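You operate a simulated robot arm through the tools that you are given. There is no shell and no other tool. Be economical: measure what you need, move in short steps, check, and stop when the job is done.

You are at the controls of a simulated robot arm. One attempt, no reset.

JOB
Fetch the small white wad and set it on top of the orange roll on the top of the wooden table. Put the small cream core on the top of the drawer cabinet. Take the beige tape roll on the top of the wooden bench and put it away on the middle shelf of the green rack. Put the small purple core on the small white sheet. Put the orange bearing block on the pallet. Put the cream bearing block on the lower shelf of the set-up stand. Open the red drawer, take the tailed roll and put it in the inside of the red drawer, then shut the drawer. Turn the blue knob to 30. Push the blue drawer of the core bench shut. Fetch the purple brake pad and set it on the clear side of the core bench. Open the tools door, take the wooden block on the top of the desk and put it away on the shelf behind the tools door, then shut the door. Do these in any order. Set down upright: small cream core, small purple core, wooden block.

The check looks at the end state, three seconds after you hand in, the way a careful person would. Anything else that was tipped, shoved, dropped, spilled or broken makes it a failure. Flat cloth is picked up by pressing the open fingertips on it (5 to 10 N) and closing them slowly along it; thin cloth reads only 2 to 8 mm in the jaws.

ROBOT AND FRAMES
A 7-joint arm with a two-finger parallel gripper on a trunk, on a base that drives. Base frame: it is fixed to the floor where the robot stands at the start and does not move with it; the origin is under the middle of the robot, x ahead of it, y to its left, z up; the surface under the hand at the start is at about z = 800. Readings come in mm, rad, newtons and seconds.
With the tool pointing down near the work surface it reaches from about 520 to 960 mm from the robot's upright axis, wherever it stands. Its first joint turns from -2.897 to 2.897 rad. Places, roughly: beige tape roll (12x12x5 cm) [1000, 1600, 800]; blue drawer of the core bench [-6300, 1000, 700]; blue knob [-8000, -1600, 1000]; clear side of the core bench [-6900, 1900, 800]; cream bearing block (5x5x4 cm) [-8100, 2900, 1000]; inside of the red drawer [-9900, 2800, 500]; lower shelf of the set-up stand [-8300, 1900, 300]; middle shelf of the green rack [-2700, 4100, 1000]; orange bearing block (5x5x4 cm) [-6800, 2400, 800]; orange roll (11x12x10 cm) [1000, -100, 800]; pallet [-8800, 3700, 600]; purple brake pad [-5000, -2750, 750]; red drawer [-9800, 2800, 600]; shelf behind the tools door (52x22 cm) [-3000, -4420, 480]; small cream core (5x5x6 cm) [700, 100, 800]; small purple core (5x5x6 cm) [-6600, 2200, 800]; small white sheet (11x8x2 cm) [-6400, 1400, 800]; small white wad (6x6x5 cm) [800, -100, 800]; tailed roll (15x15x12 cm) [-8900, 3600, 700]; tools door [-2800, -4400, 500]; top of the drawer cabinet (53x16 cm) [980, -920, 940]; wooden block (5x4x6 cm) [-200, -2900, 800]. Payload 3.91 kg.
The TCP is the grasp point between the finger pads, 30 mm short of the fingertips. In the tool frame z runs along the fingers and y along their closing line. The gripper opens to 110 mm. The fingers are 20 mm wide and 10 mm thick; the gripper's body (48 by 112 mm) begins 55 mm behind the TCP.
Orientation is told as [roll, pitch, yaw] about the base's x, y, z axes, in that order, counted from this pose: with the fingers straight down and closing along the base's y, the tool's x points along the base's -x, its y along +y and its z along -z.

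CONTROLS
- The arm moves only by the tool move_arm. Its argument "commands" is a list of rows, each a list of 7 numbers: the closure in counts, from 0 (fully open) to 255 (shut), then the shift along the base's x, y, z in mm, then the turn, a rotation vector about the base's x, y, z in rad. In form: [[jaw, tx, ty, tz, ax, ay, az], ...]. A call has 1 to 8 rows; each row shifts and turns the commanded pose from where the row before left it. A row lasts 0.2 s, in which the tool goes at most 50 mm and 0.15 rad; a call with a longer step from one row to the next is refused whole, and so is a gripper value outside its range. Where a pose cannot be reached the arm comes as near as it can. A force on the tool above 40 N (or 10 N above the force at the start of the call, whichever is more), or a blocked arm, ends the call early, and 0.2 s more pass. The fingers move at their own pace (about 72 mm/s each) and stop on an object; they squeeze with about 35 N. The grip force told is the motor's: it shows also when the fingers shut on nothing. Time passes only in rows, and 0.2 s behind the last, so rows that do not move let the fingers close. It gives the time, the measured TCP pose, the force on the tool (base axes), the opening and the grip force at its end, in the units of the frame above (readings bear some noise), with the torque about the TCP (base axes, N m) and any sound that the robot's microphone picked up.
- Cameras (640 x 400 px; columns grow to the right, rows downward): "scene" is now at [256.7, -18.7, 1346.9]; the picture's right is [-0.11, -0.99, 0.00], its down [-0.55, 0.06, -0.83] and it looks along [0.83, -0.09, -0.56] (base axes); focal length 295 px, centre (320, 200). "wrist" rides on the gripper at [72, 17, -103] in the tool frame; the picture's right is [-0.23, 0.97, 0.00], its down [-0.76, -0.18, -0.62] and it looks along [-0.61, -0.14, 0.78] (tool axes); focal length 222 px, centre (320, 200). There is no depth. A picture from a camera that has moved, and an enlarged one, comes with that camera's place and axes in the base frame and with its lens. The place of the scene camera against the robot may be out by one fixed shift of up to 12 mm in any direction.
- camera(camera): a new picture of that camera. It takes no simulated time.
- raise_lower(by): slides the trunk up (or, below 0, down) by that many mm; the arm and the scene camera ride with it, the base frame stays. It gives what a move gives, with no picture.
- steer(legs): drives the robot by 1 to 6 legs, each [ahead, left, turn to the left] in mm, mm and rad, along the robot's own axes; the way and the turn of a leg run together, so that a leg with both is an arc; at most 1500 mm and 3.142 rad a leg. The arm and the cameras ride along, it lands a little off, and it stops where it bumps. It gives what a move gives.
- pan_tilt(pan, tilt): turns the head with the scene camera to pan (to the left, within 1.501 rad either way) and tilt (down, from -0.506 to 1.204), counted from straight ahead of the robot. It gives what a move gives.
- zoom(camera, box): a new picture of the part [left, top, right, bottom] of that camera's present view, enlarged. It takes no simulated time.
- close_job(): hands the job in; it is judged then, once.

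Go step by step. Nothing tells you exact positions but the pictures and the camera data: compare them with the known pose of the tool, close in by small moves and look again before you grip or let go. The budget is 567 turns and 360 pictures, counting those below and the enlarged ones. Unless the task says otherwise, let go and move clear before handing in.

The tools are called after ">>>" by a JSON object that holds its "fn" and its "kwargs". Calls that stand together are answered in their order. move_arm: Moves the arm, as the interface text tells. Its arguments: {"type":"object","properties":{"commands":{"type":"array"}},"required":["commands"]} The other tools are called the same way: raise_lower (by) slides the trunk up or down; steer (legs) drives the base; pan_tilt (pan, tilt) turns the head that bears the scene camera; camera (camera) takes a picture; zoom (camera, box) takes an enlarged picture of a part of a camera's view; close_job () hands the job in.

At the start:

```text
t: 0.0
tcp_pos: [532.1, -161.5, 1111.9]
orientation: [0.001, 0.0, 0.001]
force: [0.3, -0.6, 0.8]
wrist_torque: [0.01, -0.02, 0.02]
opening: 110.0
finger_force: 0.1
trunk travel left (down, up): [-525.0, 157.0]
robot x, y, heading: [2.4, 1.7, 0.002]
head pan, tilt: [-0.112, 0.59]
```

scene: 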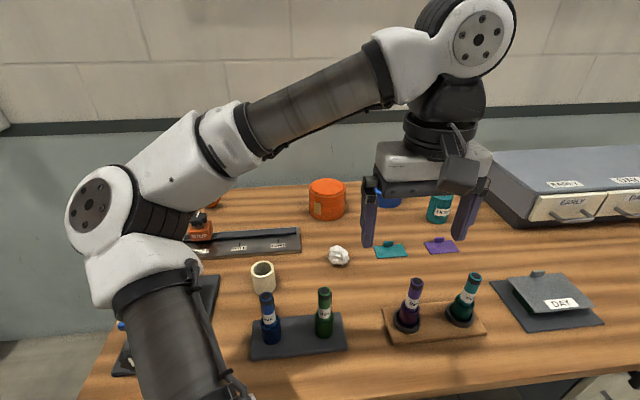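
wrist: 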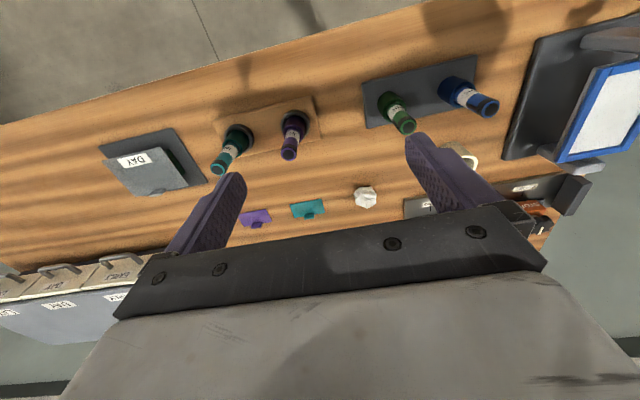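

The wad appears at about (782,-120), the orange roll at about (1000,-120) and the cream core at about (726,56). I move over the wad first and look with the wrist camera.

>>> {"fn": "move_arm", "kwargs": {"commands": [[0, 35.7, 5.9, -20, 0, 0, 0], [0, 35.7, 5.9, -20, 0, 0, 0], [0, 35.7, 5.9, -20, 0, 0, 0], [0, 35.7, 5.9, -23, 0, 0, 0], [0, 35.7, 5.9, -23, 0, 0, 0], [0, 35.7, 5.9, -23, 0, 0, 0], [0, 35.7, 5.9, -23, 0, 0, 0]]}}

>>> {"fn": "camera", "kwargs": {"camera": "wrist"}}

>>> {"fn": "camera", "kwargs": {"camera": "scene"}}

```text
t: 1.6
tcp_pos: [780.0, -120.6, 959.4]
orientation: [0.001, 0.0, -0.001]
force: [0.2, 0.2, 0.4]
wrist_torque: [0.01, -0.02, -0.01]
opening: 109.9
finger_force: 0.0
trunk travel left (down, up): [-525.0, 157.0]
robot x, y, heading: [0.8, 0.2, -0.002]
head pan, tilt: [-0.112, 0.59]
```

```text
357 pictures are left
camera wrist: at [707.5, -102.4, 1062.1], right [0.23, 0.97, 0.0], down [0.76, -0.18, 0.62], along [0.61, -0.14, -0.78], focal length 222 px, centre (320, 200)
```

wrist: 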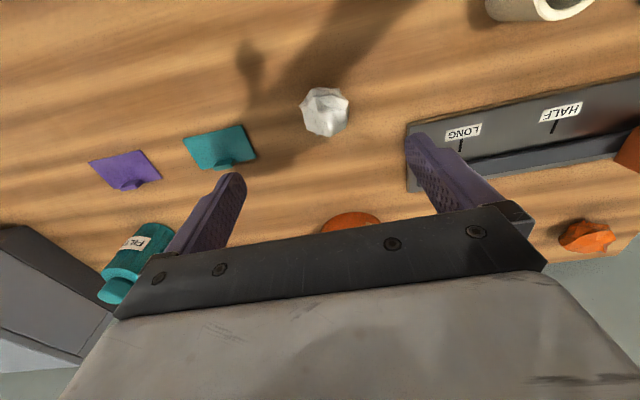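

```text
356 pictures are left
camera scene: at [257.0, -18.7, 1346.8], right [-0.11, -0.99, 0.0], down [-0.55, 0.06, -0.83], along [0.83, -0.09, -0.56], focal length 295 px, centre (320, 200)
```

scene: 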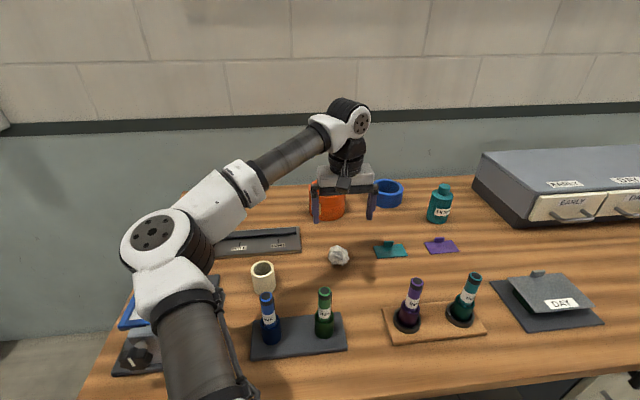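

The wad reads at (779,-113) in the wrist view. I go down and grip it.

>>> {"fn": "move_arm", "kwargs": {"commands": [[0, -1, 7.5, -40, 0, 0, 0], [0, 0, 0, -40, 0, 0, 0], [0, 0, 0, -41, 0, 0, 0], [100, 0, 0, 0, 0, 0, 0], [160, 0, 0, 0, 0, 0, 0], [255, 0, 0, 0, 0, 0, 0], [255, 0, 0, 0, 0, 0, 0]]}}

>>> {"fn": "camera", "kwargs": {"camera": "wrist"}}

```text
t: 3.2
tcp_pos: [778.9, -112.7, 837.6]
orientation: [0.0, 0.0, 0.001]
force: [-0.4, 0.7, -0.8]
wrist_torque: [-0.02, 0.01, -0.01]
opening: 56.2
finger_force: 35.3
trunk travel left (down, up): [-525.0, 157.0]
robot x, y, heading: [-1.3, 2.7, -0.003]
head pan, tilt: [-0.112, 0.59]
```

```text
355 pictures are left
camera wrist: at [706.9, -93.8, 940.7], right [0.23, 0.97, 0.0], down [0.76, -0.18, 0.62], along [0.61, -0.14, -0.78], focal length 222 px, centre (320, 200)
```

wrist: 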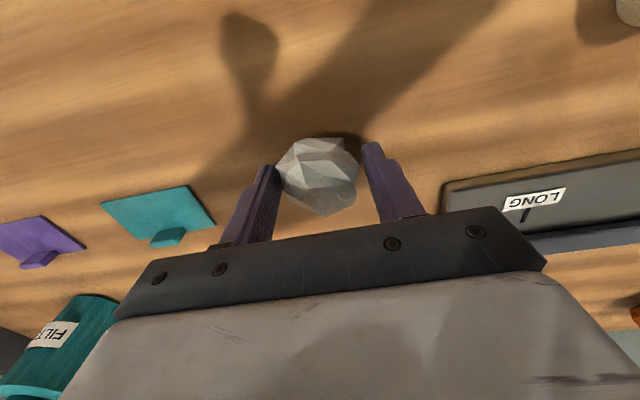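

The wad is gripped (56 mm). I lift it and look at the orange roll.

>>> {"fn": "move_arm", "kwargs": {"commands": [[255, 0, 0, 45, 0, 0, 0], [255, 0, 0, 49, 0, 0, 0], [255, 0, 0, 49, 0, 0, 0], [255, 40, 0, 25, 0, 0, 0], [255, 45, 0, 0, 0, 0, 0]]}}

>>> {"fn": "camera", "kwargs": {"camera": "wrist"}}

>>> {"fn": "camera", "kwargs": {"camera": "scene"}}

```text
t: 4.4
tcp_pos: [865.7, -114.8, 1006.7]
orientation: [0.0, 0.001, -0.001]
force: [-0.1, 0.0, 0.1]
wrist_torque: [0.02, 0.01, -0.01]
opening: 55.8
finger_force: 35.0
trunk travel left (down, up): [-525.0, 157.0]
robot x, y, heading: [-1.4, -0.1, -0.003]
head pan, tilt: [-0.112, 0.59]
```

```text
354 pictures are left
camera wrist: at [792.7, -95.8, 1109.6], right [0.23, 0.97, 0.0], down [0.76, -0.18, 0.62], along [0.61, -0.14, -0.78], focal length 222 px, centre (320, 200)
```

wrist: 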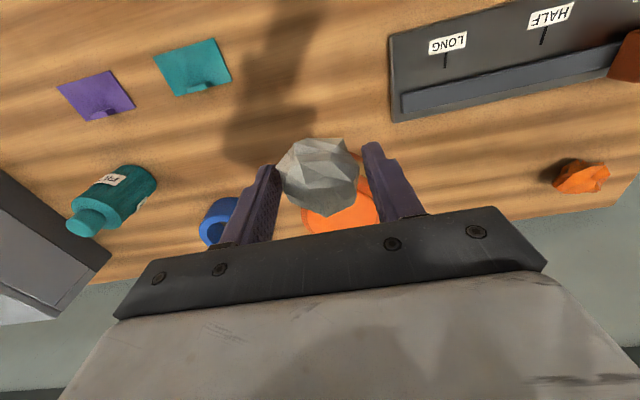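

```text
353 pictures are left
camera scene: at [257.1, -19.0, 1346.7], right [-0.11, -0.99, 0.0], down [-0.55, 0.06, -0.83], along [0.83, -0.09, -0.56], focal length 295 px, centre (320, 200)
```

scene: 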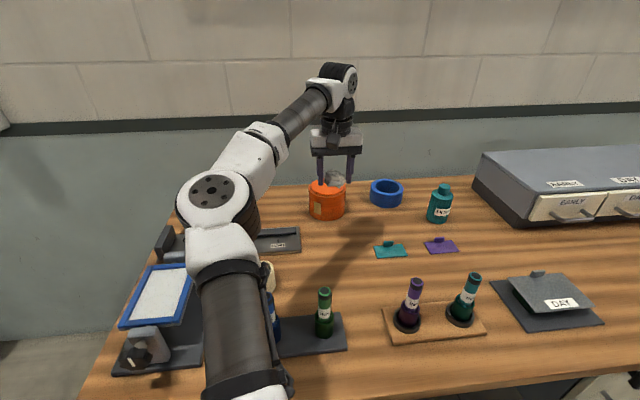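

The roll sits at about (997,-113), just past comfortable reach, so I drive 80 mm ahead.

>>> {"fn": "steer", "kwargs": {"legs": [[80, 0, 0]]}}

>>> {"fn": "camera", "kwargs": {"camera": "wrist"}}

>>> {"fn": "zoom", "kwargs": {"camera": "scene", "box": [260, 130, 420, 230]}}

```text
t: 5.5
tcp_pos: [945.5, -113.7, 1006.6]
orientation: [-0.002, 0.003, -0.001]
force: [0.8, 0.3, -0.2]
wrist_torque: [-0.01, 0.0, 0.0]
opening: 56.0
finger_force: 35.0
trunk travel left (down, up): [-525.0, 157.0]
robot x, y, heading: [80.6, 1.2, 0.003]
head pan, tilt: [-0.112, 0.59]
```

```text
352 pictures are left
camera wrist: at [873.9, -95.8, 1108.7], right [0.23, 0.97, 0.0], down [0.76, -0.18, 0.62], along [0.61, -0.14, -0.78], focal length 222 px, centre (320, 200)
```

wrist: 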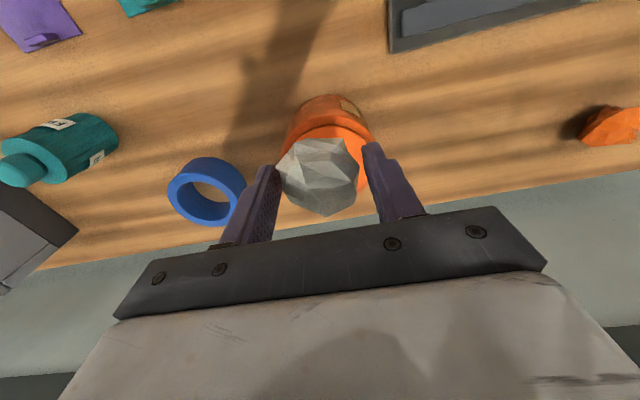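

```text
4.00 times, centred on (340, 180) of scene
camera zoom: at [338.5, -18.9, 1346.6], right [-0.11, -0.99, 0.0], down [-0.55, 0.06, -0.83], along [0.83, -0.09, -0.56], focal length 1180 px, centre (240, 280)
```

zoom: 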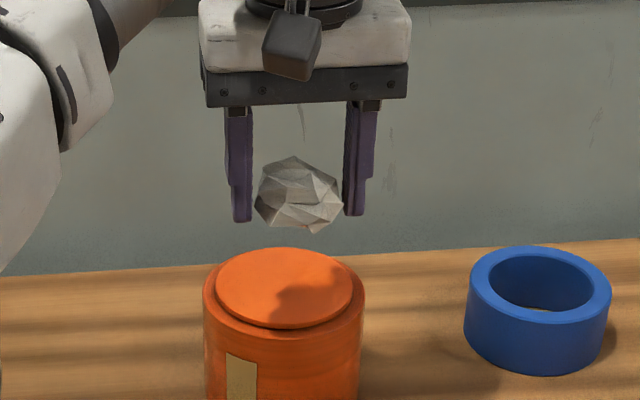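

The roll's top centre reads at about (990,-112). I move over it and lower to just above contact.

>>> {"fn": "move_arm", "kwargs": {"commands": [[255, 22, 1, 0, 0, 0, 0], [255, 22.5, 1, 0, 0, 0, 0], [255, 0, 0, -30, 0, 0, 0], [255, 0, 0, -30, 0, 0, 0], [255, 0, 0, -3, 0, 0, 0]]}}

>>> {"fn": "zoom", "kwargs": {"camera": "scene", "box": [260, 130, 420, 230]}}

>>> {"fn": "camera", "kwargs": {"camera": "wrist"}}

```text
t: 6.7
tcp_pos: [990.5, -112.3, 943.4]
orientation: [0.0, 0.0, -0.003]
force: [-0.2, 0.9, -0.3]
wrist_torque: [0.0, -0.01, 0.02]
opening: 56.3
finger_force: 35.6
trunk travel left (down, up): [-525.0, 157.0]
robot x, y, heading: [81.9, -2.8, -0.001]
head pan, tilt: [-0.112, 0.59]
```

```text
4.00 times, centred on (340, 180) of scene
camera zoom: at [337.5, -18.9, 1346.9], right [-0.11, -0.99, 0.0], down [-0.55, 0.06, -0.83], along [0.83, -0.09, -0.56], focal length 1180 px, centre (240, 280)
```

zoom: 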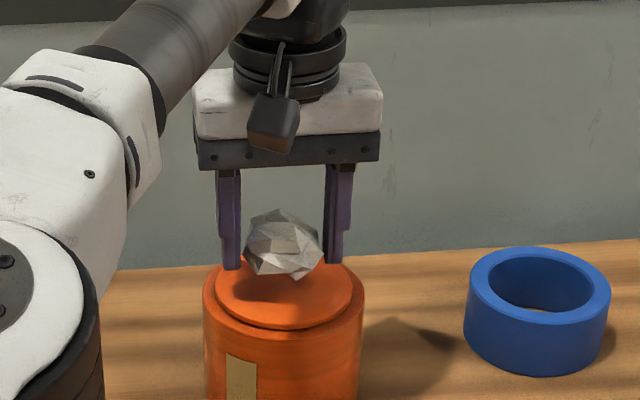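

```text
349 pictures are left
camera wrist: at [917.7, -94.1, 1046.8], right [0.23, 0.97, 0.0], down [0.76, -0.18, 0.62], along [0.61, -0.14, -0.78], focal length 222 px, centre (320, 200)
```

wrist: 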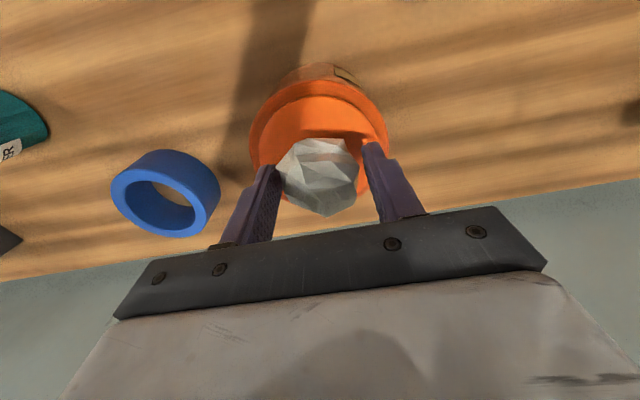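

Nearly there. I shift 4 mm forward and lower in small steps until it touches.

>>> {"fn": "move_arm", "kwargs": {"commands": [[255, 4, 2, -2, 0, 0, 0], [255, 0, 0, -2, 0, 0, 0], [255, 0, 0, -1, 0, 0, 0], [255, 0, 0, 0, 0, 0, 0]]}}

>>> {"fn": "zoom", "kwargs": {"camera": "scene", "box": [280, 155, 376, 215]}}

```text
t: 7.7
tcp_pos: [995.1, -108.8, 938.0]
orientation: [0.0, -0.001, -0.002]
force: [0.0, -0.7, -0.5]
wrist_torque: [0.0, 0.02, 0.03]
opening: 56.2
finger_force: 34.5
trunk travel left (down, up): [-525.0, 157.0]
robot x, y, heading: [83.0, 2.3, -0.0]
head pan, tilt: [-0.112, 0.59]
```

```text
6.67 times, centred on (328, 185) of scene
camera zoom: at [337.5, -18.9, 1346.9], right [-0.11, -0.99, 0.0], down [-0.55, 0.06, -0.83], along [0.83, -0.09, -0.56], focal length 1966 px, centre (267, 300)
```

zoom: 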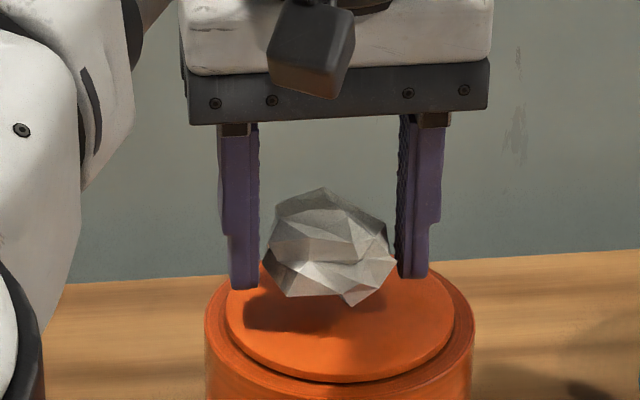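

>>> {"fn": "move_arm", "kwargs": {"commands": [[255, 0, 0, -2, 0, 0, 0], [255, 0, 0, -2, 0, 0, 0], [255, 0, 0, -1, 0, 0, 0], [255, 0, 0, 0, 0, 0, 0]]}}

>>> {"fn": "zoom", "kwargs": {"camera": "scene", "box": [280, 155, 376, 215]}}

```text
t: 8.7
tcp_pos: [994.7, -109.6, 932.2]
orientation: [0.0, 0.0, -0.002]
force: [0.2, 0.7, -0.6]
wrist_torque: [-0.02, 0.0, 0.02]
opening: 56.1
finger_force: 34.8
trunk travel left (down, up): [-525.0, 157.0]
robot x, y, heading: [80.6, -2.2, 0.001]
head pan, tilt: [-0.112, 0.59]
```

```text
6.67 times, centred on (328, 185) of scene
camera zoom: at [337.5, -18.9, 1346.9], right [-0.11, -0.99, 0.0], down [-0.55, 0.06, -0.83], along [0.83, -0.09, -0.56], focal length 1966 px, centre (267, 300)
```

zoom: 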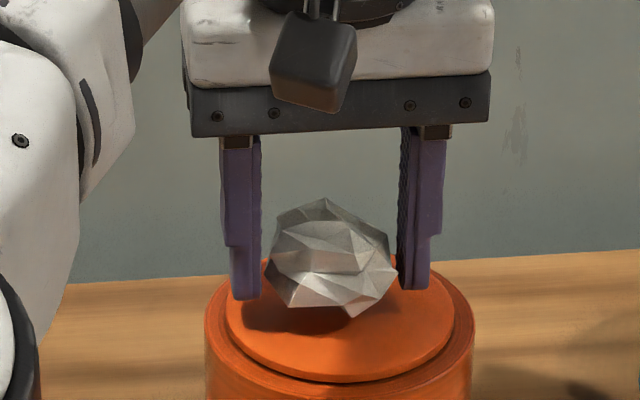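

>>> {"fn": "move_arm", "kwargs": {"commands": [[255, 0, 0, -1.5, 0, 0, 0], [255, 0, 0, -1.5, 0, 0, 0], [255, 0, 0, -1.5, 0, 0, 0], [255, 0, 0, 0, 0, 0, 0]]}}

>>> {"fn": "zoom", "kwargs": {"camera": "scene", "box": [280, 155, 376, 215]}}

```text
t: 9.7
tcp_pos: [995.0, -110.3, 928.1]
orientation: [0.0, -0.001, -0.002]
force: [-0.2, -0.5, 0.4]
wrist_torque: [0.02, 0.0, 0.01]
opening: 56.0
finger_force: 35.0
trunk travel left (down, up): [-525.0, 157.0]
robot x, y, heading: [84.5, 0.0, -0.0]
head pan, tilt: [-0.112, 0.59]
```

```text
6.67 times, centred on (328, 185) of scene
camera zoom: at [337.5, -18.9, 1346.9], right [-0.11, -0.99, 0.0], down [-0.55, 0.06, -0.83], along [0.83, -0.09, -0.56], focal length 1966 px, centre (267, 300)
```

zoom: 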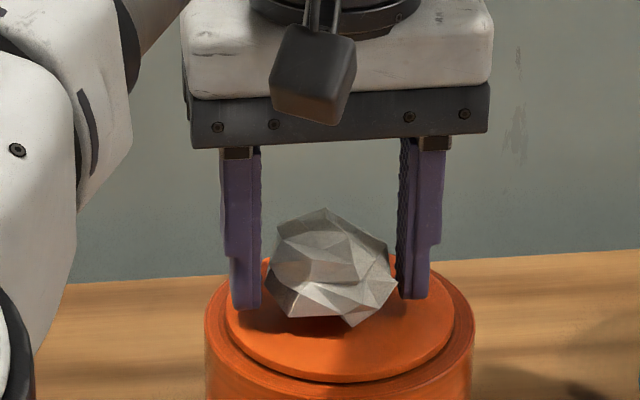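

>>> {"fn": "move_arm", "kwargs": {"commands": [[255, 0, 0, -1.5, 0, 0, 0], [255, 0, 0, -1.5, 0, 0, 0], [255, 0, 0, 0, 0, 0, 0]]}}

>>> {"fn": "zoom", "kwargs": {"camera": "scene", "box": [280, 155, 376, 215]}}

```text
t: 10.5
tcp_pos: [993.0, -110.4, 927.7]
orientation: [-0.001, -0.002, -0.002]
force: [2.5, -0.7, 10.9]
wrist_torque: [0.07, -0.09, -0.04]
opening: 56.6
finger_force: 35.2
trunk travel left (down, up): [-525.0, 157.0]
robot x, y, heading: [78.9, 2.3, -0.003]
head pan, tilt: [-0.112, 0.59]
```

```text
6.67 times, centred on (328, 185) of scene
camera zoom: at [336.5, -18.9, 1347.3], right [-0.11, -0.99, 0.0], down [-0.55, 0.06, -0.83], along [0.83, -0.09, -0.56], focal length 1966 px, centre (267, 300)
```

zoom: 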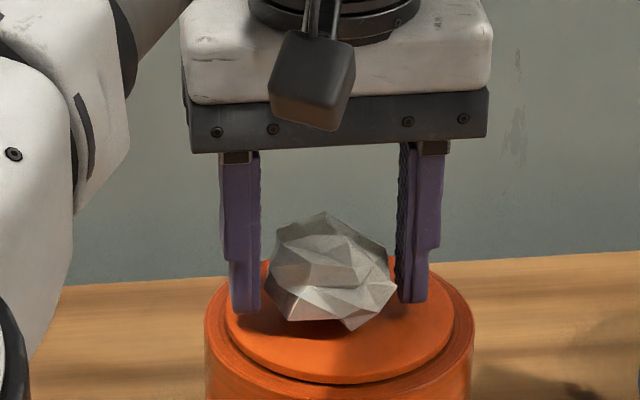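

Contact made at 11 N. I open and rise.

>>> {"fn": "move_arm", "kwargs": {"commands": [[255, 0, 0, 1.5, 0, 0, 0], [100, 0, 0, 0, 0, 0, 0], [40, 0, 0, 0, 0, 0, 0], [0, 0, 0, 0, 0, 0, 0], [0, 0, 0, 20, 0, 0, 0], [0, 0, 0, 45, 0, 0, 0], [0, 0, 0, 45, 0, 0, 0]]}}

>>> {"fn": "zoom", "kwargs": {"camera": "scene", "box": [260, 130, 420, 230]}}

```text
t: 12.1
tcp_pos: [997.4, -111.2, 1037.7]
orientation: [0.001, 0.001, -0.001]
force: [-0.2, -0.4, 0.7]
wrist_torque: [0.0, -0.01, 0.02]
opening: 110.0
finger_force: 0.1
trunk travel left (down, up): [-525.0, 157.0]
robot x, y, heading: [78.3, 4.8, -0.002]
head pan, tilt: [-0.112, 0.59]
```

```text
4.00 times, centred on (340, 180) of scene
camera zoom: at [337.0, -20.0, 1346.9], right [-0.11, -0.99, 0.0], down [-0.55, 0.06, -0.83], along [0.83, -0.09, -0.56], focal length 1180 px, centre (240, 280)
```

zoom: 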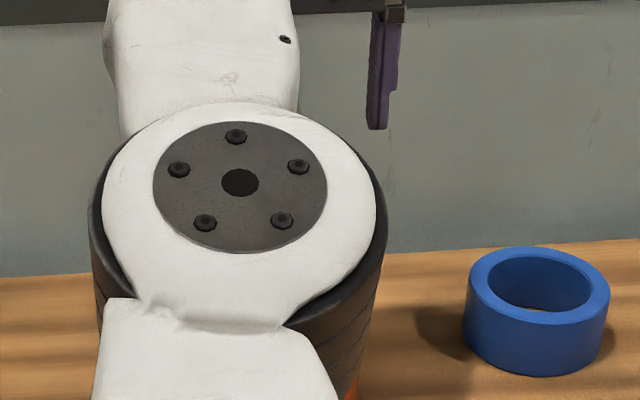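

>>> {"fn": "move_arm", "kwargs": {"commands": [[0, -38, 24, 0, 0, 0, 0], [0, -38, 24, 0, 0, 0, 0], [0, -38, 24, 0, 0, 0, 0], [0, -38, 24, 0, 0, 0, 0], [0, -38, 25, -10, 0, 0, 0], [0, -38, 25, -15, 0, 0, 0], [0, -40, 25, -15, 0, 0, 0]]}}

>>> {"fn": "camera", "kwargs": {"camera": "wrist"}}

>>> {"fn": "camera", "kwargs": {"camera": "scene"}}

```text
t: 13.7
tcp_pos: [725.0, 60.0, 999.2]
orientation: [0.0, -0.002, -0.001]
force: [-0.8, 0.5, 0.0]
wrist_torque: [0.01, -0.01, -0.03]
opening: 110.3
finger_force: 0.1
trunk travel left (down, up): [-525.0, 157.0]
robot x, y, heading: [78.5, 4.5, -0.002]
head pan, tilt: [-0.112, 0.59]
```

```text
343 pictures are left
camera wrist: at [652.2, 78.2, 1102.7], right [0.23, 0.97, 0.0], down [0.76, -0.18, 0.62], along [0.61, -0.14, -0.78], focal length 222 px, centre (320, 200)
```

wrist: 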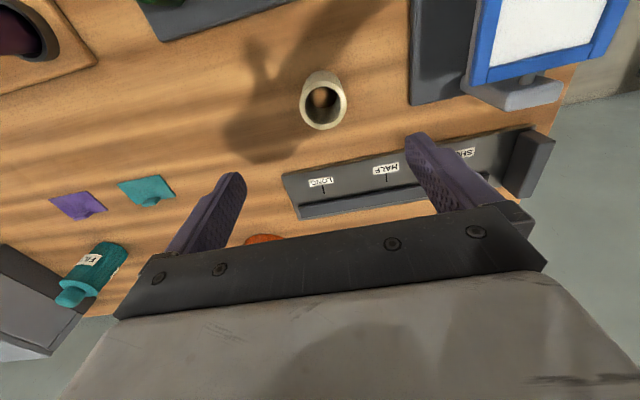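

```text
342 pictures are left
camera scene: at [337.2, -18.7, 1347.0], right [-0.11, -0.99, 0.0], down [-0.55, 0.06, -0.83], along [0.83, -0.09, -0.56], focal length 295 px, centre (320, 200)
```

scene: 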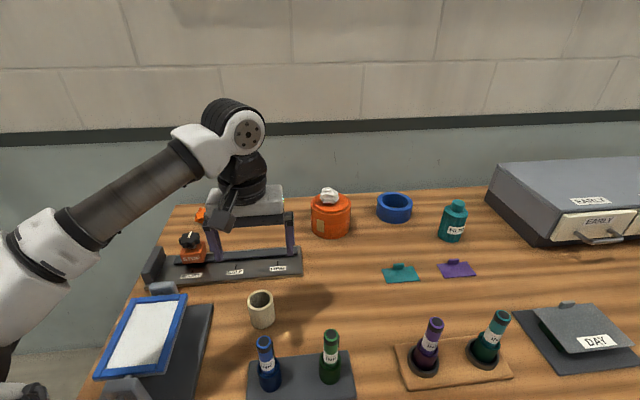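

Wad sits on the roll. The core reads at about (715,66), so I lower a little and recheck.

>>> {"fn": "move_arm", "kwargs": {"commands": [[0, -4, 3, -30, 0, 0, 0], [0, -4, 2, -40, 0, 0, 0]]}}

>>> {"fn": "camera", "kwargs": {"camera": "wrist"}}

```text
t: 14.3
tcp_pos: [715.8, 66.7, 929.2]
orientation: [0.0, 0.001, -0.001]
force: [0.0, 0.5, 0.6]
wrist_torque: [0.02, 0.0, 0.0]
opening: 110.0
finger_force: 0.2
trunk travel left (down, up): [-525.0, 157.0]
robot x, y, heading: [82.4, 1.3, -0.002]
head pan, tilt: [-0.112, 0.59]
```

```text
341 pictures are left
camera wrist: at [644.3, 84.6, 1032.0], right [0.23, 0.97, 0.0], down [0.76, -0.18, 0.62], along [0.61, -0.14, -0.78], focal length 222 px, centre (320, 200)
```

wrist: 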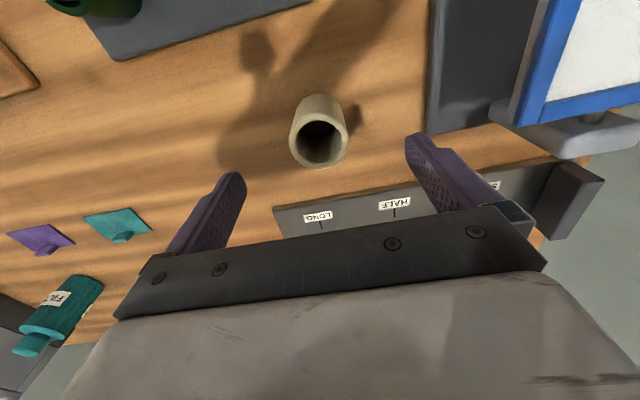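

>>> {"fn": "move_arm", "kwargs": {"commands": [[0, 3, 1.5, -45, 0, 0, 0], [0, 0, 0, -46, 0, 0, 0], [120, 0, 0, 0, 0, 0, 0], [255, 0, 0, 0, 0, 0, 0], [255, 0, 0, 0, 0, 0, 0], [255, 0, 0, 0, 0, 0, 0]]}}

>>> {"fn": "camera", "kwargs": {"camera": "wrist"}}

```text
t: 15.7
tcp_pos: [720.7, 68.2, 838.3]
orientation: [0.0, 0.0, -0.002]
force: [0.3, 0.4, 0.4]
wrist_torque: [-0.01, -0.01, -0.01]
opening: 48.2
finger_force: 35.0
trunk travel left (down, up): [-525.0, 157.0]
robot x, y, heading: [81.4, -1.6, -0.004]
head pan, tilt: [-0.112, 0.59]
```

```text
340 pictures are left
camera wrist: at [648.6, 86.6, 941.5], right [0.23, 0.97, 0.0], down [0.76, -0.18, 0.62], along [0.61, -0.14, -0.78], focal length 222 px, centre (320, 200)
```

wrist: 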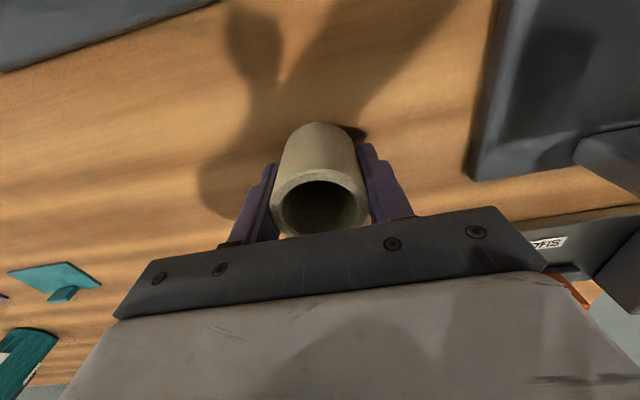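

Core gripped (48 mm). I lift high and look to the right towards the drawer cabinet.

>>> {"fn": "move_arm", "kwargs": {"commands": [[255, 0, 0, 45, 0, 0, 0], [255, 0, 0, 50, 0, 0, 0], [255, 0, 0, 50, 0, 0, 0], [255, 0, 0, 50, 0, 0, 0], [255, 0, -20, 45, 0, 0, 0], [255, 0, -45, 0, 0, 0, 0], [255, 0, -45, 0, 0, 0, 0], [255, 0, -45, 0, 0, 0, 0]]}}

>>> {"fn": "pan_tilt", "kwargs": {"pan": -0.85, "tilt": 0.6}}

>>> {"fn": "camera", "kwargs": {"camera": "scene"}}

```text
t: 17.5
tcp_pos: [722.0, -87.8, 1076.8]
orientation: [0.001, 0.0, -0.003]
force: [-0.1, -0.5, -0.4]
wrist_torque: [0.03, 0.02, 0.0]
opening: 47.7
finger_force: 35.2
trunk travel left (down, up): [-525.0, 157.0]
robot x, y, heading: [83.0, 1.1, 0.0]
head pan, tilt: [-0.112, 0.59]
```

```text
t: 18.6
tcp_pos: [722.7, -86.5, 1076.4]
orientation: [0.0, 0.0, -0.001]
force: [-1.1, 0.5, -0.8]
wrist_torque: [0.03, -0.01, 0.03]
opening: 45.4
finger_force: 35.3
trunk travel left (down, up): [-525.0, 157.0]
robot x, y, heading: [82.9, 0.2, 0.003]
head pan, tilt: [-0.85, 0.6]
```

```text
339 pictures are left
camera scene: at [307.7, -75.3, 1345.9], right [-0.75, -0.66, 0.0], down [-0.37, 0.42, -0.83], along [0.54, -0.62, -0.56], focal length 295 px, centre (320, 200)
```

scene: 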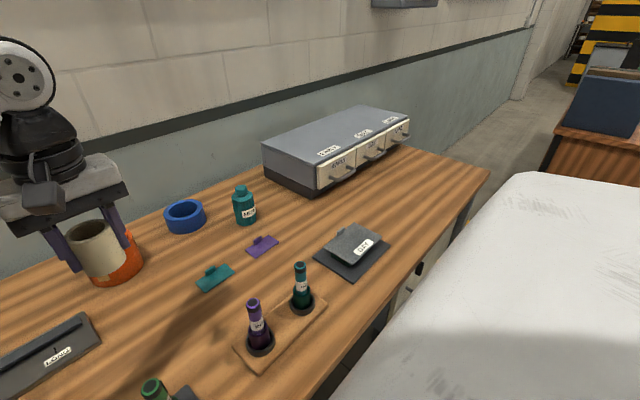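

>>> {"fn": "move_arm", "kwargs": {"commands": [[255, 0, 0, 0, 0, 0, 0]]}}

>>> {"fn": "camera", "kwargs": {"camera": "wrist"}}

```text
t: 18.9
tcp_pos: [722.0, -88.2, 1076.6]
orientation: [0.001, 0.0, -0.003]
force: [-0.6, -0.5, -0.3]
wrist_torque: [0.0, -0.02, -0.03]
opening: 45.9
finger_force: 34.7
trunk travel left (down, up): [-525.0, 157.0]
robot x, y, heading: [76.7, -0.9, 0.004]
head pan, tilt: [-0.85, 0.6]
```

```text
338 pictures are left
camera wrist: at [649.6, -69.2, 1180.0], right [0.23, 0.97, 0.0], down [0.76, -0.18, 0.62], along [0.61, -0.14, -0.78], focal length 222 px, centre (320, 200)
```

wrist: 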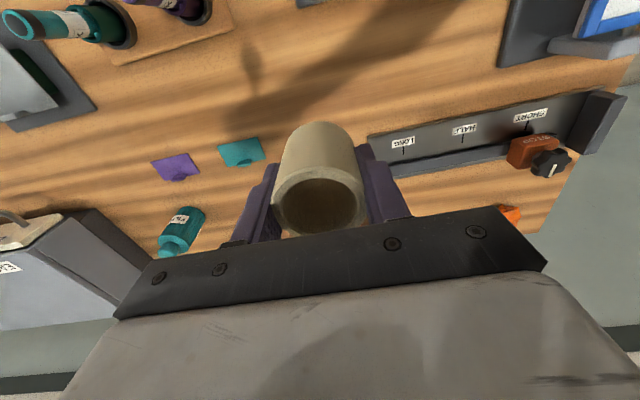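

>>> {"fn": "move_arm", "kwargs": {"commands": [[156, 0, 0, 0, 0, 0, 0], [156, 0, 0, 0, 0, 0, 0]]}}

```text
t: 19.6
tcp_pos: [722.2, -86.4, 1076.4]
orientation: [0.0, -0.001, -0.002]
force: [0.3, 0.2, -1.3]
wrist_torque: [0.04, 0.01, 0.01]
opening: 45.9
finger_force: 35.3
trunk travel left (down, up): [-525.0, 157.0]
robot x, y, heading: [80.8, -2.4, -0.001]
head pan, tilt: [-0.85, 0.6]
```

>>> {"fn": "pan_tilt", "kwargs": {"pan": -1.45, "tilt": 0.5}}

>>> {"fn": "camera", "kwargs": {"camera": "scene"}}

```text
t: 20.6
tcp_pos: [721.5, -86.6, 1076.9]
orientation: [-0.001, 0.002, -0.003]
force: [0.6, 0.0, 0.1]
wrist_torque: [0.0, 0.04, -0.02]
opening: 45.2
finger_force: 35.5
trunk travel left (down, up): [-525.0, 157.0]
robot x, y, heading: [80.0, -0.7, 0.002]
head pan, tilt: [-1.45, 0.499]
```

```text
337 pictures are left
camera scene: at [260.3, -99.2, 1354.9], right [-0.99, -0.12, 0.0], down [-0.06, 0.48, -0.88], along [0.11, -0.87, -0.48], focal length 295 px, centre (320, 200)
```

scene: 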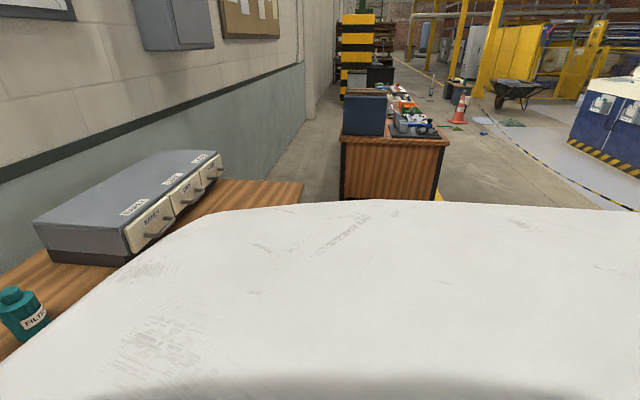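

The white mass is the robot's own shell, and the way to the right is open. I drive right beside the cabinet.

>>> {"fn": "steer", "kwargs": {"legs": [[0, -680, 0]]}}

>>> {"fn": "pan_tilt", "kwargs": {"pan": -0.2, "tilt": 0.6}}

>>> {"fn": "camera", "kwargs": {"camera": "scene"}}

>>> {"fn": "camera", "kwargs": {"camera": "wrist"}}

```text
t: 26.4
tcp_pos: [715.0, -795.3, 1077.2]
orientation: [0.0, 0.0, -0.015]
force: [0.4, 0.0, -0.6]
wrist_torque: [-0.01, -0.02, -0.02]
opening: 45.5
finger_force: 34.8
trunk travel left (down, up): [-525.0, 157.0]
robot x, y, heading: [74.8, -695.4, -0.013]
head pan, tilt: [-1.45, 0.499]
```

```text
t: 27.8
tcp_pos: [715.2, -794.5, 1077.4]
orientation: [-0.001, 0.0, -0.016]
force: [0.1, 0.0, -1.0]
wrist_torque: [-0.02, 0.03, -0.02]
opening: 45.6
finger_force: 35.1
trunk travel left (down, up): [-525.0, 157.0]
robot x, y, heading: [75.2, -700.0, -0.015]
head pan, tilt: [-0.201, 0.6]
```

```text
336 pictures are left
camera scene: at [329.9, -728.4, 1345.9], right [-0.22, -0.98, 0.0], down [-0.55, 0.12, -0.83], along [0.81, -0.18, -0.56], focal length 295 px, centre (320, 200)
```

scene: 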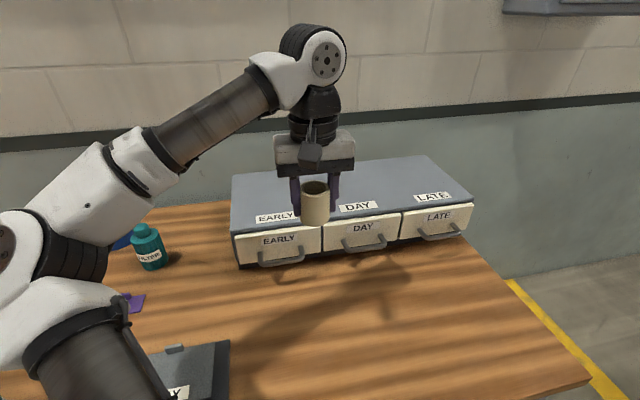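

```text
335 pictures are left
camera wrist: at [642.7, -775.6, 1180.0], right [0.24, 0.97, 0.0], down [0.76, -0.19, 0.62], along [0.6, -0.15, -0.78], focal length 222 px, centre (320, 200)
```

wrist: 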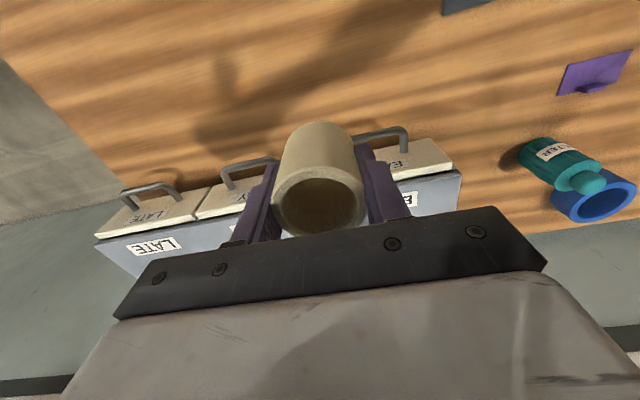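

>>> {"fn": "move_arm", "kwargs": {"commands": [[156, 40, -10, 0, 0, 0, 0], [156, 40, -10, 0, 0, 0, 0], [156, 40, -10, 0, 0, 0, 0], [156, 40, -10, 0, 0, 0, 0], [156, 40, -5, 0, 0, 0, 0], [156, 35, -5, -30, 0, 0, 0], [156, 0, 0, -40, 0, 0, 0], [156, 0, 0, -20, 0, 0, 0]]}}

>>> {"fn": "camera", "kwargs": {"camera": "wrist"}}

>>> {"fn": "camera", "kwargs": {"camera": "scene"}}

```text
t: 29.6
tcp_pos: [951.3, -846.5, 986.6]
orientation: [-0.001, 0.0, -0.017]
force: [-0.2, -0.9, -0.9]
wrist_torque: [-0.01, 0.02, 0.02]
opening: 45.8
finger_force: 34.2
trunk travel left (down, up): [-525.0, 157.0]
robot x, y, heading: [75.4, -698.8, -0.015]
head pan, tilt: [-0.201, 0.6]
```

```text
334 pictures are left
camera wrist: at [879.3, -826.4, 1089.8], right [0.24, 0.97, 0.0], down [0.76, -0.19, 0.62], along [0.6, -0.15, -0.78], focal length 222 px, centre (320, 200)
```

wrist: 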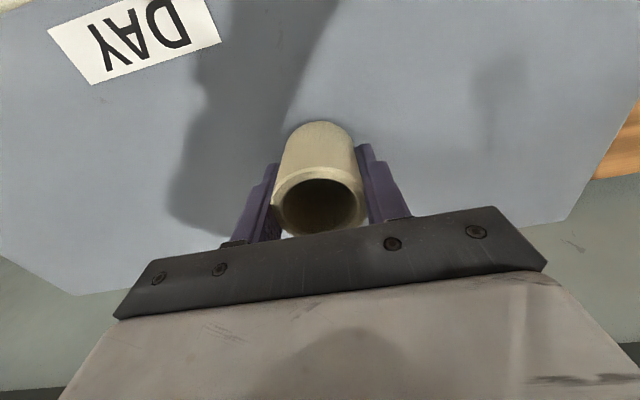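

```text
333 pictures are left
camera scene: at [330.0, -728.3, 1345.9], right [-0.21, -0.98, 0.0], down [-0.55, 0.12, -0.82], along [0.81, -0.18, -0.57], focal length 295 px, centre (320, 200)
```

scene: 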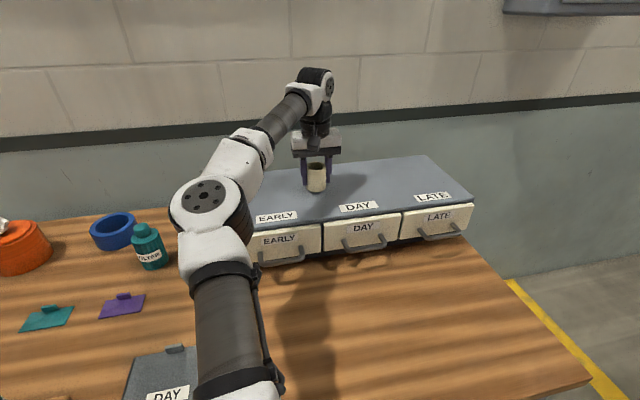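

Over clear cabinet top. I lower in small steps to contact.

>>> {"fn": "move_arm", "kwargs": {"commands": [[156, 0, 0, -3, 0, 0, 0], [156, 0, 0, -3, 0, 0, 0], [156, 0, 0, -2, 0, 0, 0], [156, 0, 0, 0, 0, 0, 0]]}}

>>> {"fn": "zoom", "kwargs": {"camera": "scene", "box": [268, 150, 364, 210]}}

```text
t: 30.6
tcp_pos: [950.6, -845.2, 979.6]
orientation: [0.0, 0.001, -0.017]
force: [-0.9, 0.3, 0.2]
wrist_torque: [0.03, 0.02, 0.01]
opening: 45.6
finger_force: 35.4
trunk travel left (down, up): [-525.0, 157.0]
robot x, y, heading: [73.6, -697.6, -0.018]
head pan, tilt: [-0.201, 0.6]
```

```text
6.67 times, centred on (316, 180) of scene
camera zoom: at [329.9, -728.3, 1345.9], right [-0.21, -0.98, 0.0], down [-0.55, 0.12, -0.83], along [0.81, -0.18, -0.56], focal length 1966 px, centre (347, 333)
```

zoom: 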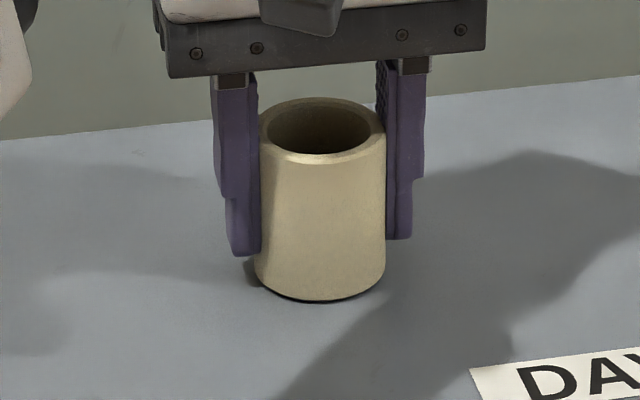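

>>> {"fn": "move_arm", "kwargs": {"commands": [[156, 0, 0, -1.5, 0, 0, 0], [156, 0, 0, -1, 0, 0, 0], [156, 0, 0, -1, 0, 0, 0], [156, 0, 0, 0, 0, 0, 0]]}}

```text
t: 31.6
tcp_pos: [949.3, -844.2, 977.4]
orientation: [-0.002, -0.003, -0.017]
force: [7.0, -1.5, 19.7]
wrist_torque: [0.08, 0.09, -0.07]
opening: 45.3
finger_force: 35.1
trunk travel left (down, up): [-525.0, 157.0]
robot x, y, heading: [75.2, -700.6, -0.018]
head pan, tilt: [-0.201, 0.6]
```

>>> {"fn": "move_arm", "kwargs": {"commands": [[156, 0, 0, 1.5, 0, 0, 0], [120, 0, 0, 0, 0, 0, 0], [60, 0, 0, 0, 0, 0, 0], [0, 0, 0, 0, 0, 0, 0], [0, 0, 0, 25, 0, 0, 0], [0, 0, 0, 45, 0, 0, 0], [0, -30, 0, 35, 0, 0, 0]]}}

>>> {"fn": "zoom", "kwargs": {"camera": "scene", "box": [220, 90, 412, 210]}}

```text
t: 33.2
tcp_pos: [919.5, -845.3, 1081.9]
orientation: [0.001, 0.0, -0.016]
force: [-0.6, -0.1, -1.1]
wrist_torque: [0.0, 0.0, 0.02]
opening: 110.0
finger_force: 0.1
trunk travel left (down, up): [-525.0, 157.0]
robot x, y, heading: [75.2, -702.0, -0.016]
head pan, tilt: [-0.201, 0.6]
```

```text
3.33 times, centred on (316, 150) of scene
camera zoom: at [329.3, -728.1, 1346.0], right [-0.21, -0.98, 0.0], down [-0.55, 0.12, -0.83], along [0.81, -0.18, -0.56], focal length 983 px, centre (333, 367)
```

zoom: 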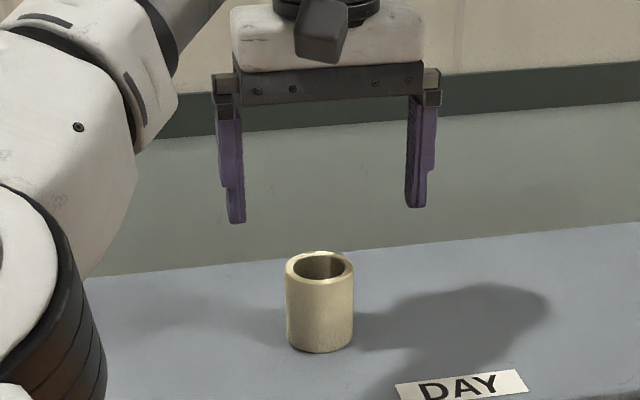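

Core is standing upright. Next I retract the arm, back off and look over the room toward the desk and tools door.

>>> {"fn": "move_arm", "kwargs": {"commands": [[0, -45, 0, 10, 0, 0, 0], [0, -45, 0, 10, 0, 0, 0], [0, -45, 15, 10, 0, 0, 0], [0, -45, 20, 10, 0, 0, 0], [0, -45, 20, 10, 0, 0, 0], [0, -45, 20, 0, 0, 0, 0], [0, -40, 20, 0, 0, 0, 0]]}}

>>> {"fn": "steer", "kwargs": {"legs": [[-400, 0, 0], [0, 0, -1.55]]}}

>>> {"fn": "pan_tilt", "kwargs": {"pan": 0, "tilt": 0.35}}

>>> {"fn": "camera", "kwargs": {"camera": "scene"}}

```text
refused: row 4 steps farther than a row can; nothing moved
```

```text
t: 39.6
tcp_pos: [-464.0, -1537.4, 1081.2]
orientation: [0.001, 0.001, -1.571]
force: [-0.2, -0.2, 0.4]
wrist_torque: [-0.04, 0.03, -0.01]
opening: 109.9
finger_force: 0.1
trunk travel left (down, up): [-525.0, 157.0]
robot x, y, heading: [-328.1, -693.8, -1.572]
head pan, tilt: [-0.201, 0.6]
```

```text
t: 40.4
tcp_pos: [-462.9, -1537.9, 1081.6]
orientation: [0.001, -0.001, -1.573]
force: [-0.2, -1.4, 0.0]
wrist_torque: [0.03, 0.01, 0.01]
opening: 109.7
finger_force: 0.0
trunk travel left (down, up): [-525.0, 157.0]
robot x, y, heading: [-327.3, -692.1, -1.573]
head pan, tilt: [0.0, 0.351]
```

```text
330 pictures are left
camera scene: at [-329.5, -962.6, 1368.6], right [-1.0, 0.0, 0.0], down [0.0, 0.34, -0.94], along [0.0, -0.94, -0.34], focal length 295 px, centre (320, 200)
```

scene: 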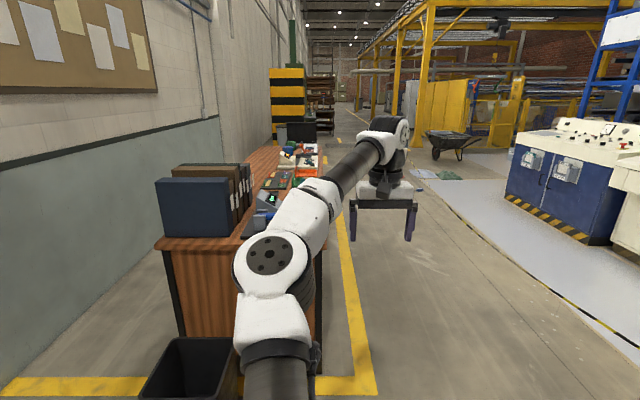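

I see the desk ahead and, at right, the blue console with doors (face at x≈-2880). I retract the arm now and zoom in on the console.

>>> {"fn": "move_arm", "kwargs": {"commands": [[0, 10, 45, 5, 0, 0, 0], [0, 10, 45, 5, 0, 0, 0], [0, 10, 45, 5, 0, 0, 0], [0, 10, 45, 5, 0, 0, 0], [0, 10, 45, 5, 0, 0, 0], [0, 0, 45, 5, 0, 0, 0]]}}

>>> {"fn": "zoom", "kwargs": {"camera": "scene", "box": [480, 90, 640, 270]}}

>>> {"fn": "zoom", "kwargs": {"camera": "scene", "box": [240, 120, 340, 240]}}

```text
t: 41.8
tcp_pos: [-411.6, -1267.5, 1112.8]
orientation: [0.0, 0.002, -1.573]
force: [0.1, 0.3, 0.0]
wrist_torque: [0.02, 0.0, -0.01]
opening: 110.1
finger_force: 0.1
trunk travel left (down, up): [-525.0, 157.0]
robot x, y, heading: [-326.3, -690.4, -1.568]
head pan, tilt: [0.0, 0.351]
```

```text
2.22 times, centred on (560, 180) of scene
camera zoom: at [-329.5, -962.2, 1368.8], right [-1.0, 0.0, 0.0], down [0.0, 0.34, -0.94], along [0.0, -0.94, -0.34], focal length 655 px, centre (-213, 244)
```

zoom: 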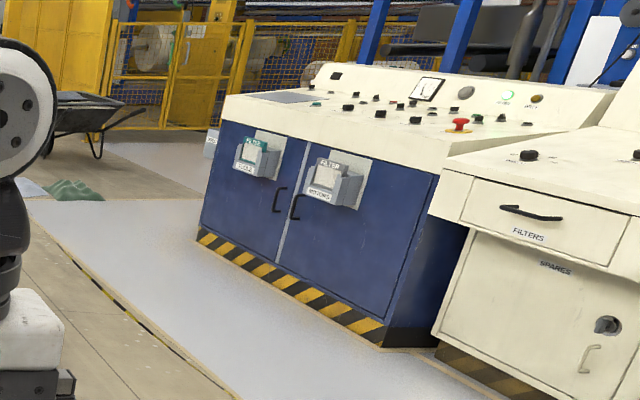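

```text
3.33 times, centred on (290, 180) of scene
camera zoom: at [-329.5, -962.2, 1368.8], right [-1.0, 0.0, 0.0], down [0.0, 0.34, -0.94], along [0.0, -0.94, -0.34], focal length 983 px, centre (420, 267)
```

zoom: 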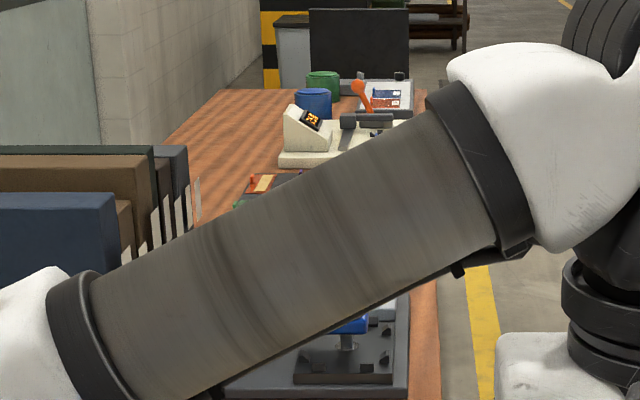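

The left blue door should be the tools door. I drive into the aisle and toward it, then look.

>>> {"fn": "steer", "kwargs": {"legs": [[0, -1200, 0], [1400, 0, 0], [1400, 0, 0], [700, 0, -1.57]]}}

>>> {"fn": "camera", "kwargs": {"camera": "scene"}}

```text
t: 49.2
tcp_pos: [-1436.1, -1256.8, 1112.2]
orientation: [-0.003, -0.002, -1.587]
force: [0.5, -0.6, -0.5]
wrist_torque: [0.01, -0.01, 0.0]
opening: 109.9
finger_force: 0.0
trunk travel left (down, up): [-525.0, 157.0]
robot x, y, heading: [-1344.0, -681.4, -1.587]
head pan, tilt: [0.0, 0.351]
stopped in leg 1: the robot was blocked; the commanded pose is now the measured one
```

```text
327 pictures are left
camera scene: at [-1349.0, -953.5, 1368.7], right [-1.0, 0.02, 0.0], down [0.0, 0.34, -0.94], along [-0.01, -0.94, -0.34], focal length 295 px, centre (320, 200)
```

scene: 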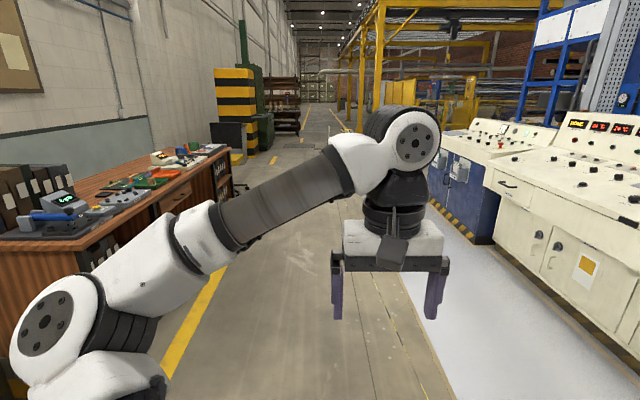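

Something blocked me on the right; I look there.

>>> {"fn": "pan_tilt", "kwargs": {"pan": -1.3, "tilt": 0.6}}

>>> {"fn": "camera", "kwargs": {"camera": "scene"}}

```text
t: 50.7
tcp_pos: [-1436.2, -1257.9, 1112.1]
orientation: [0.002, 0.0, -1.585]
force: [0.1, 0.3, -1.1]
wrist_torque: [-0.01, 0.0, 0.01]
opening: 110.0
finger_force: 0.1
trunk travel left (down, up): [-525.0, 157.0]
robot x, y, heading: [-1347.7, -680.1, -1.587]
head pan, tilt: [-1.3, 0.6]
```

```text
326 pictures are left
camera scene: at [-1433.6, -882.7, 1345.9], right [-0.25, 0.97, 0.0], down [0.55, 0.14, -0.83], along [-0.8, -0.21, -0.56], focal length 295 px, centre (320, 200)
```

scene: 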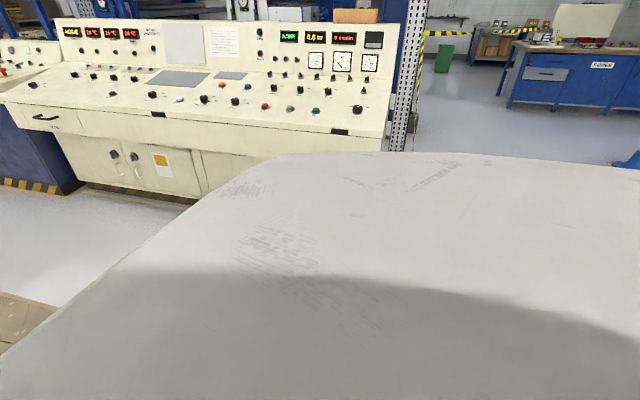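

>>> {"fn": "steer", "kwargs": {"legs": [[300, 50, 0], [1300, 0, 0]]}}

>>> {"fn": "camera", "kwargs": {"camera": "scene"}}

```text
t: 58.9
tcp_pos: [-1408.7, -2857.0, 1110.8]
orientation: [-0.002, 0.0, -1.584]
force: [-0.2, -0.1, 0.3]
wrist_torque: [-0.01, 0.01, -0.01]
opening: 109.8
finger_force: 0.1
trunk travel left (down, up): [-525.0, 157.0]
robot x, y, heading: [-1318.3, -2281.2, -1.586]
head pan, tilt: [-1.3, 0.6]
```

```text
325 pictures are left
camera scene: at [-1406.5, -2481.0, 1345.8], right [-0.26, 0.97, 0.0], down [0.55, 0.14, -0.83], along [-0.8, -0.21, -0.56], focal length 295 px, centre (320, 200)
```

scene: 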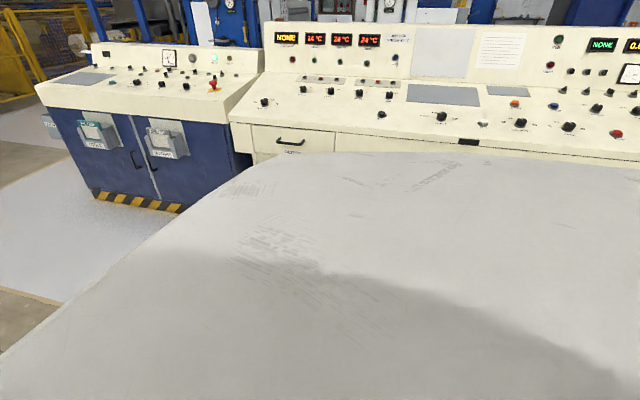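

>>> {"fn": "steer", "kwargs": {"legs": [[1500, 0, 0], [350, 0, 0], [0, 0, -1.56]]}}

>>> {"fn": "pan_tilt", "kwargs": {"pan": 0.0, "tilt": 0.4}}

>>> {"fn": "camera", "kwargs": {"camera": "scene"}}

```text
t: 72.2
tcp_pos: [-1922.8, -4068.5, 1111.1]
orientation: [0.0, -0.001, 3.128]
force: [-0.3, -0.3, 0.1]
wrist_torque: [0.01, -0.02, 0.01]
opening: 110.1
finger_force: 0.0
trunk travel left (down, up): [-525.0, 157.0]
robot x, y, heading: [-1346.2, -4156.9, 3.128]
head pan, tilt: [-1.3, 0.6]
```

```text
t: 73.7
tcp_pos: [-1923.3, -4067.9, 1111.3]
orientation: [0.001, 0.0, 3.128]
force: [-0.8, -0.9, -0.2]
wrist_torque: [-0.02, 0.02, 0.0]
opening: 110.3
finger_force: 0.1
trunk travel left (down, up): [-525.0, 157.0]
robot x, y, heading: [-1346.4, -4156.8, 3.128]
head pan, tilt: [0.0, 0.4]
```

```text
324 pictures are left
camera scene: at [-1611.1, -4164.8, 1364.1], right [0.01, 1.0, 0.0], down [0.39, -0.01, -0.92], along [-0.92, 0.01, -0.39], focal length 295 px, centre (320, 200)
```

scene: 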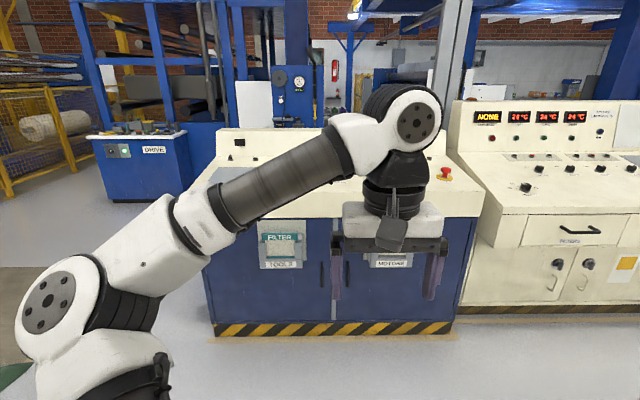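

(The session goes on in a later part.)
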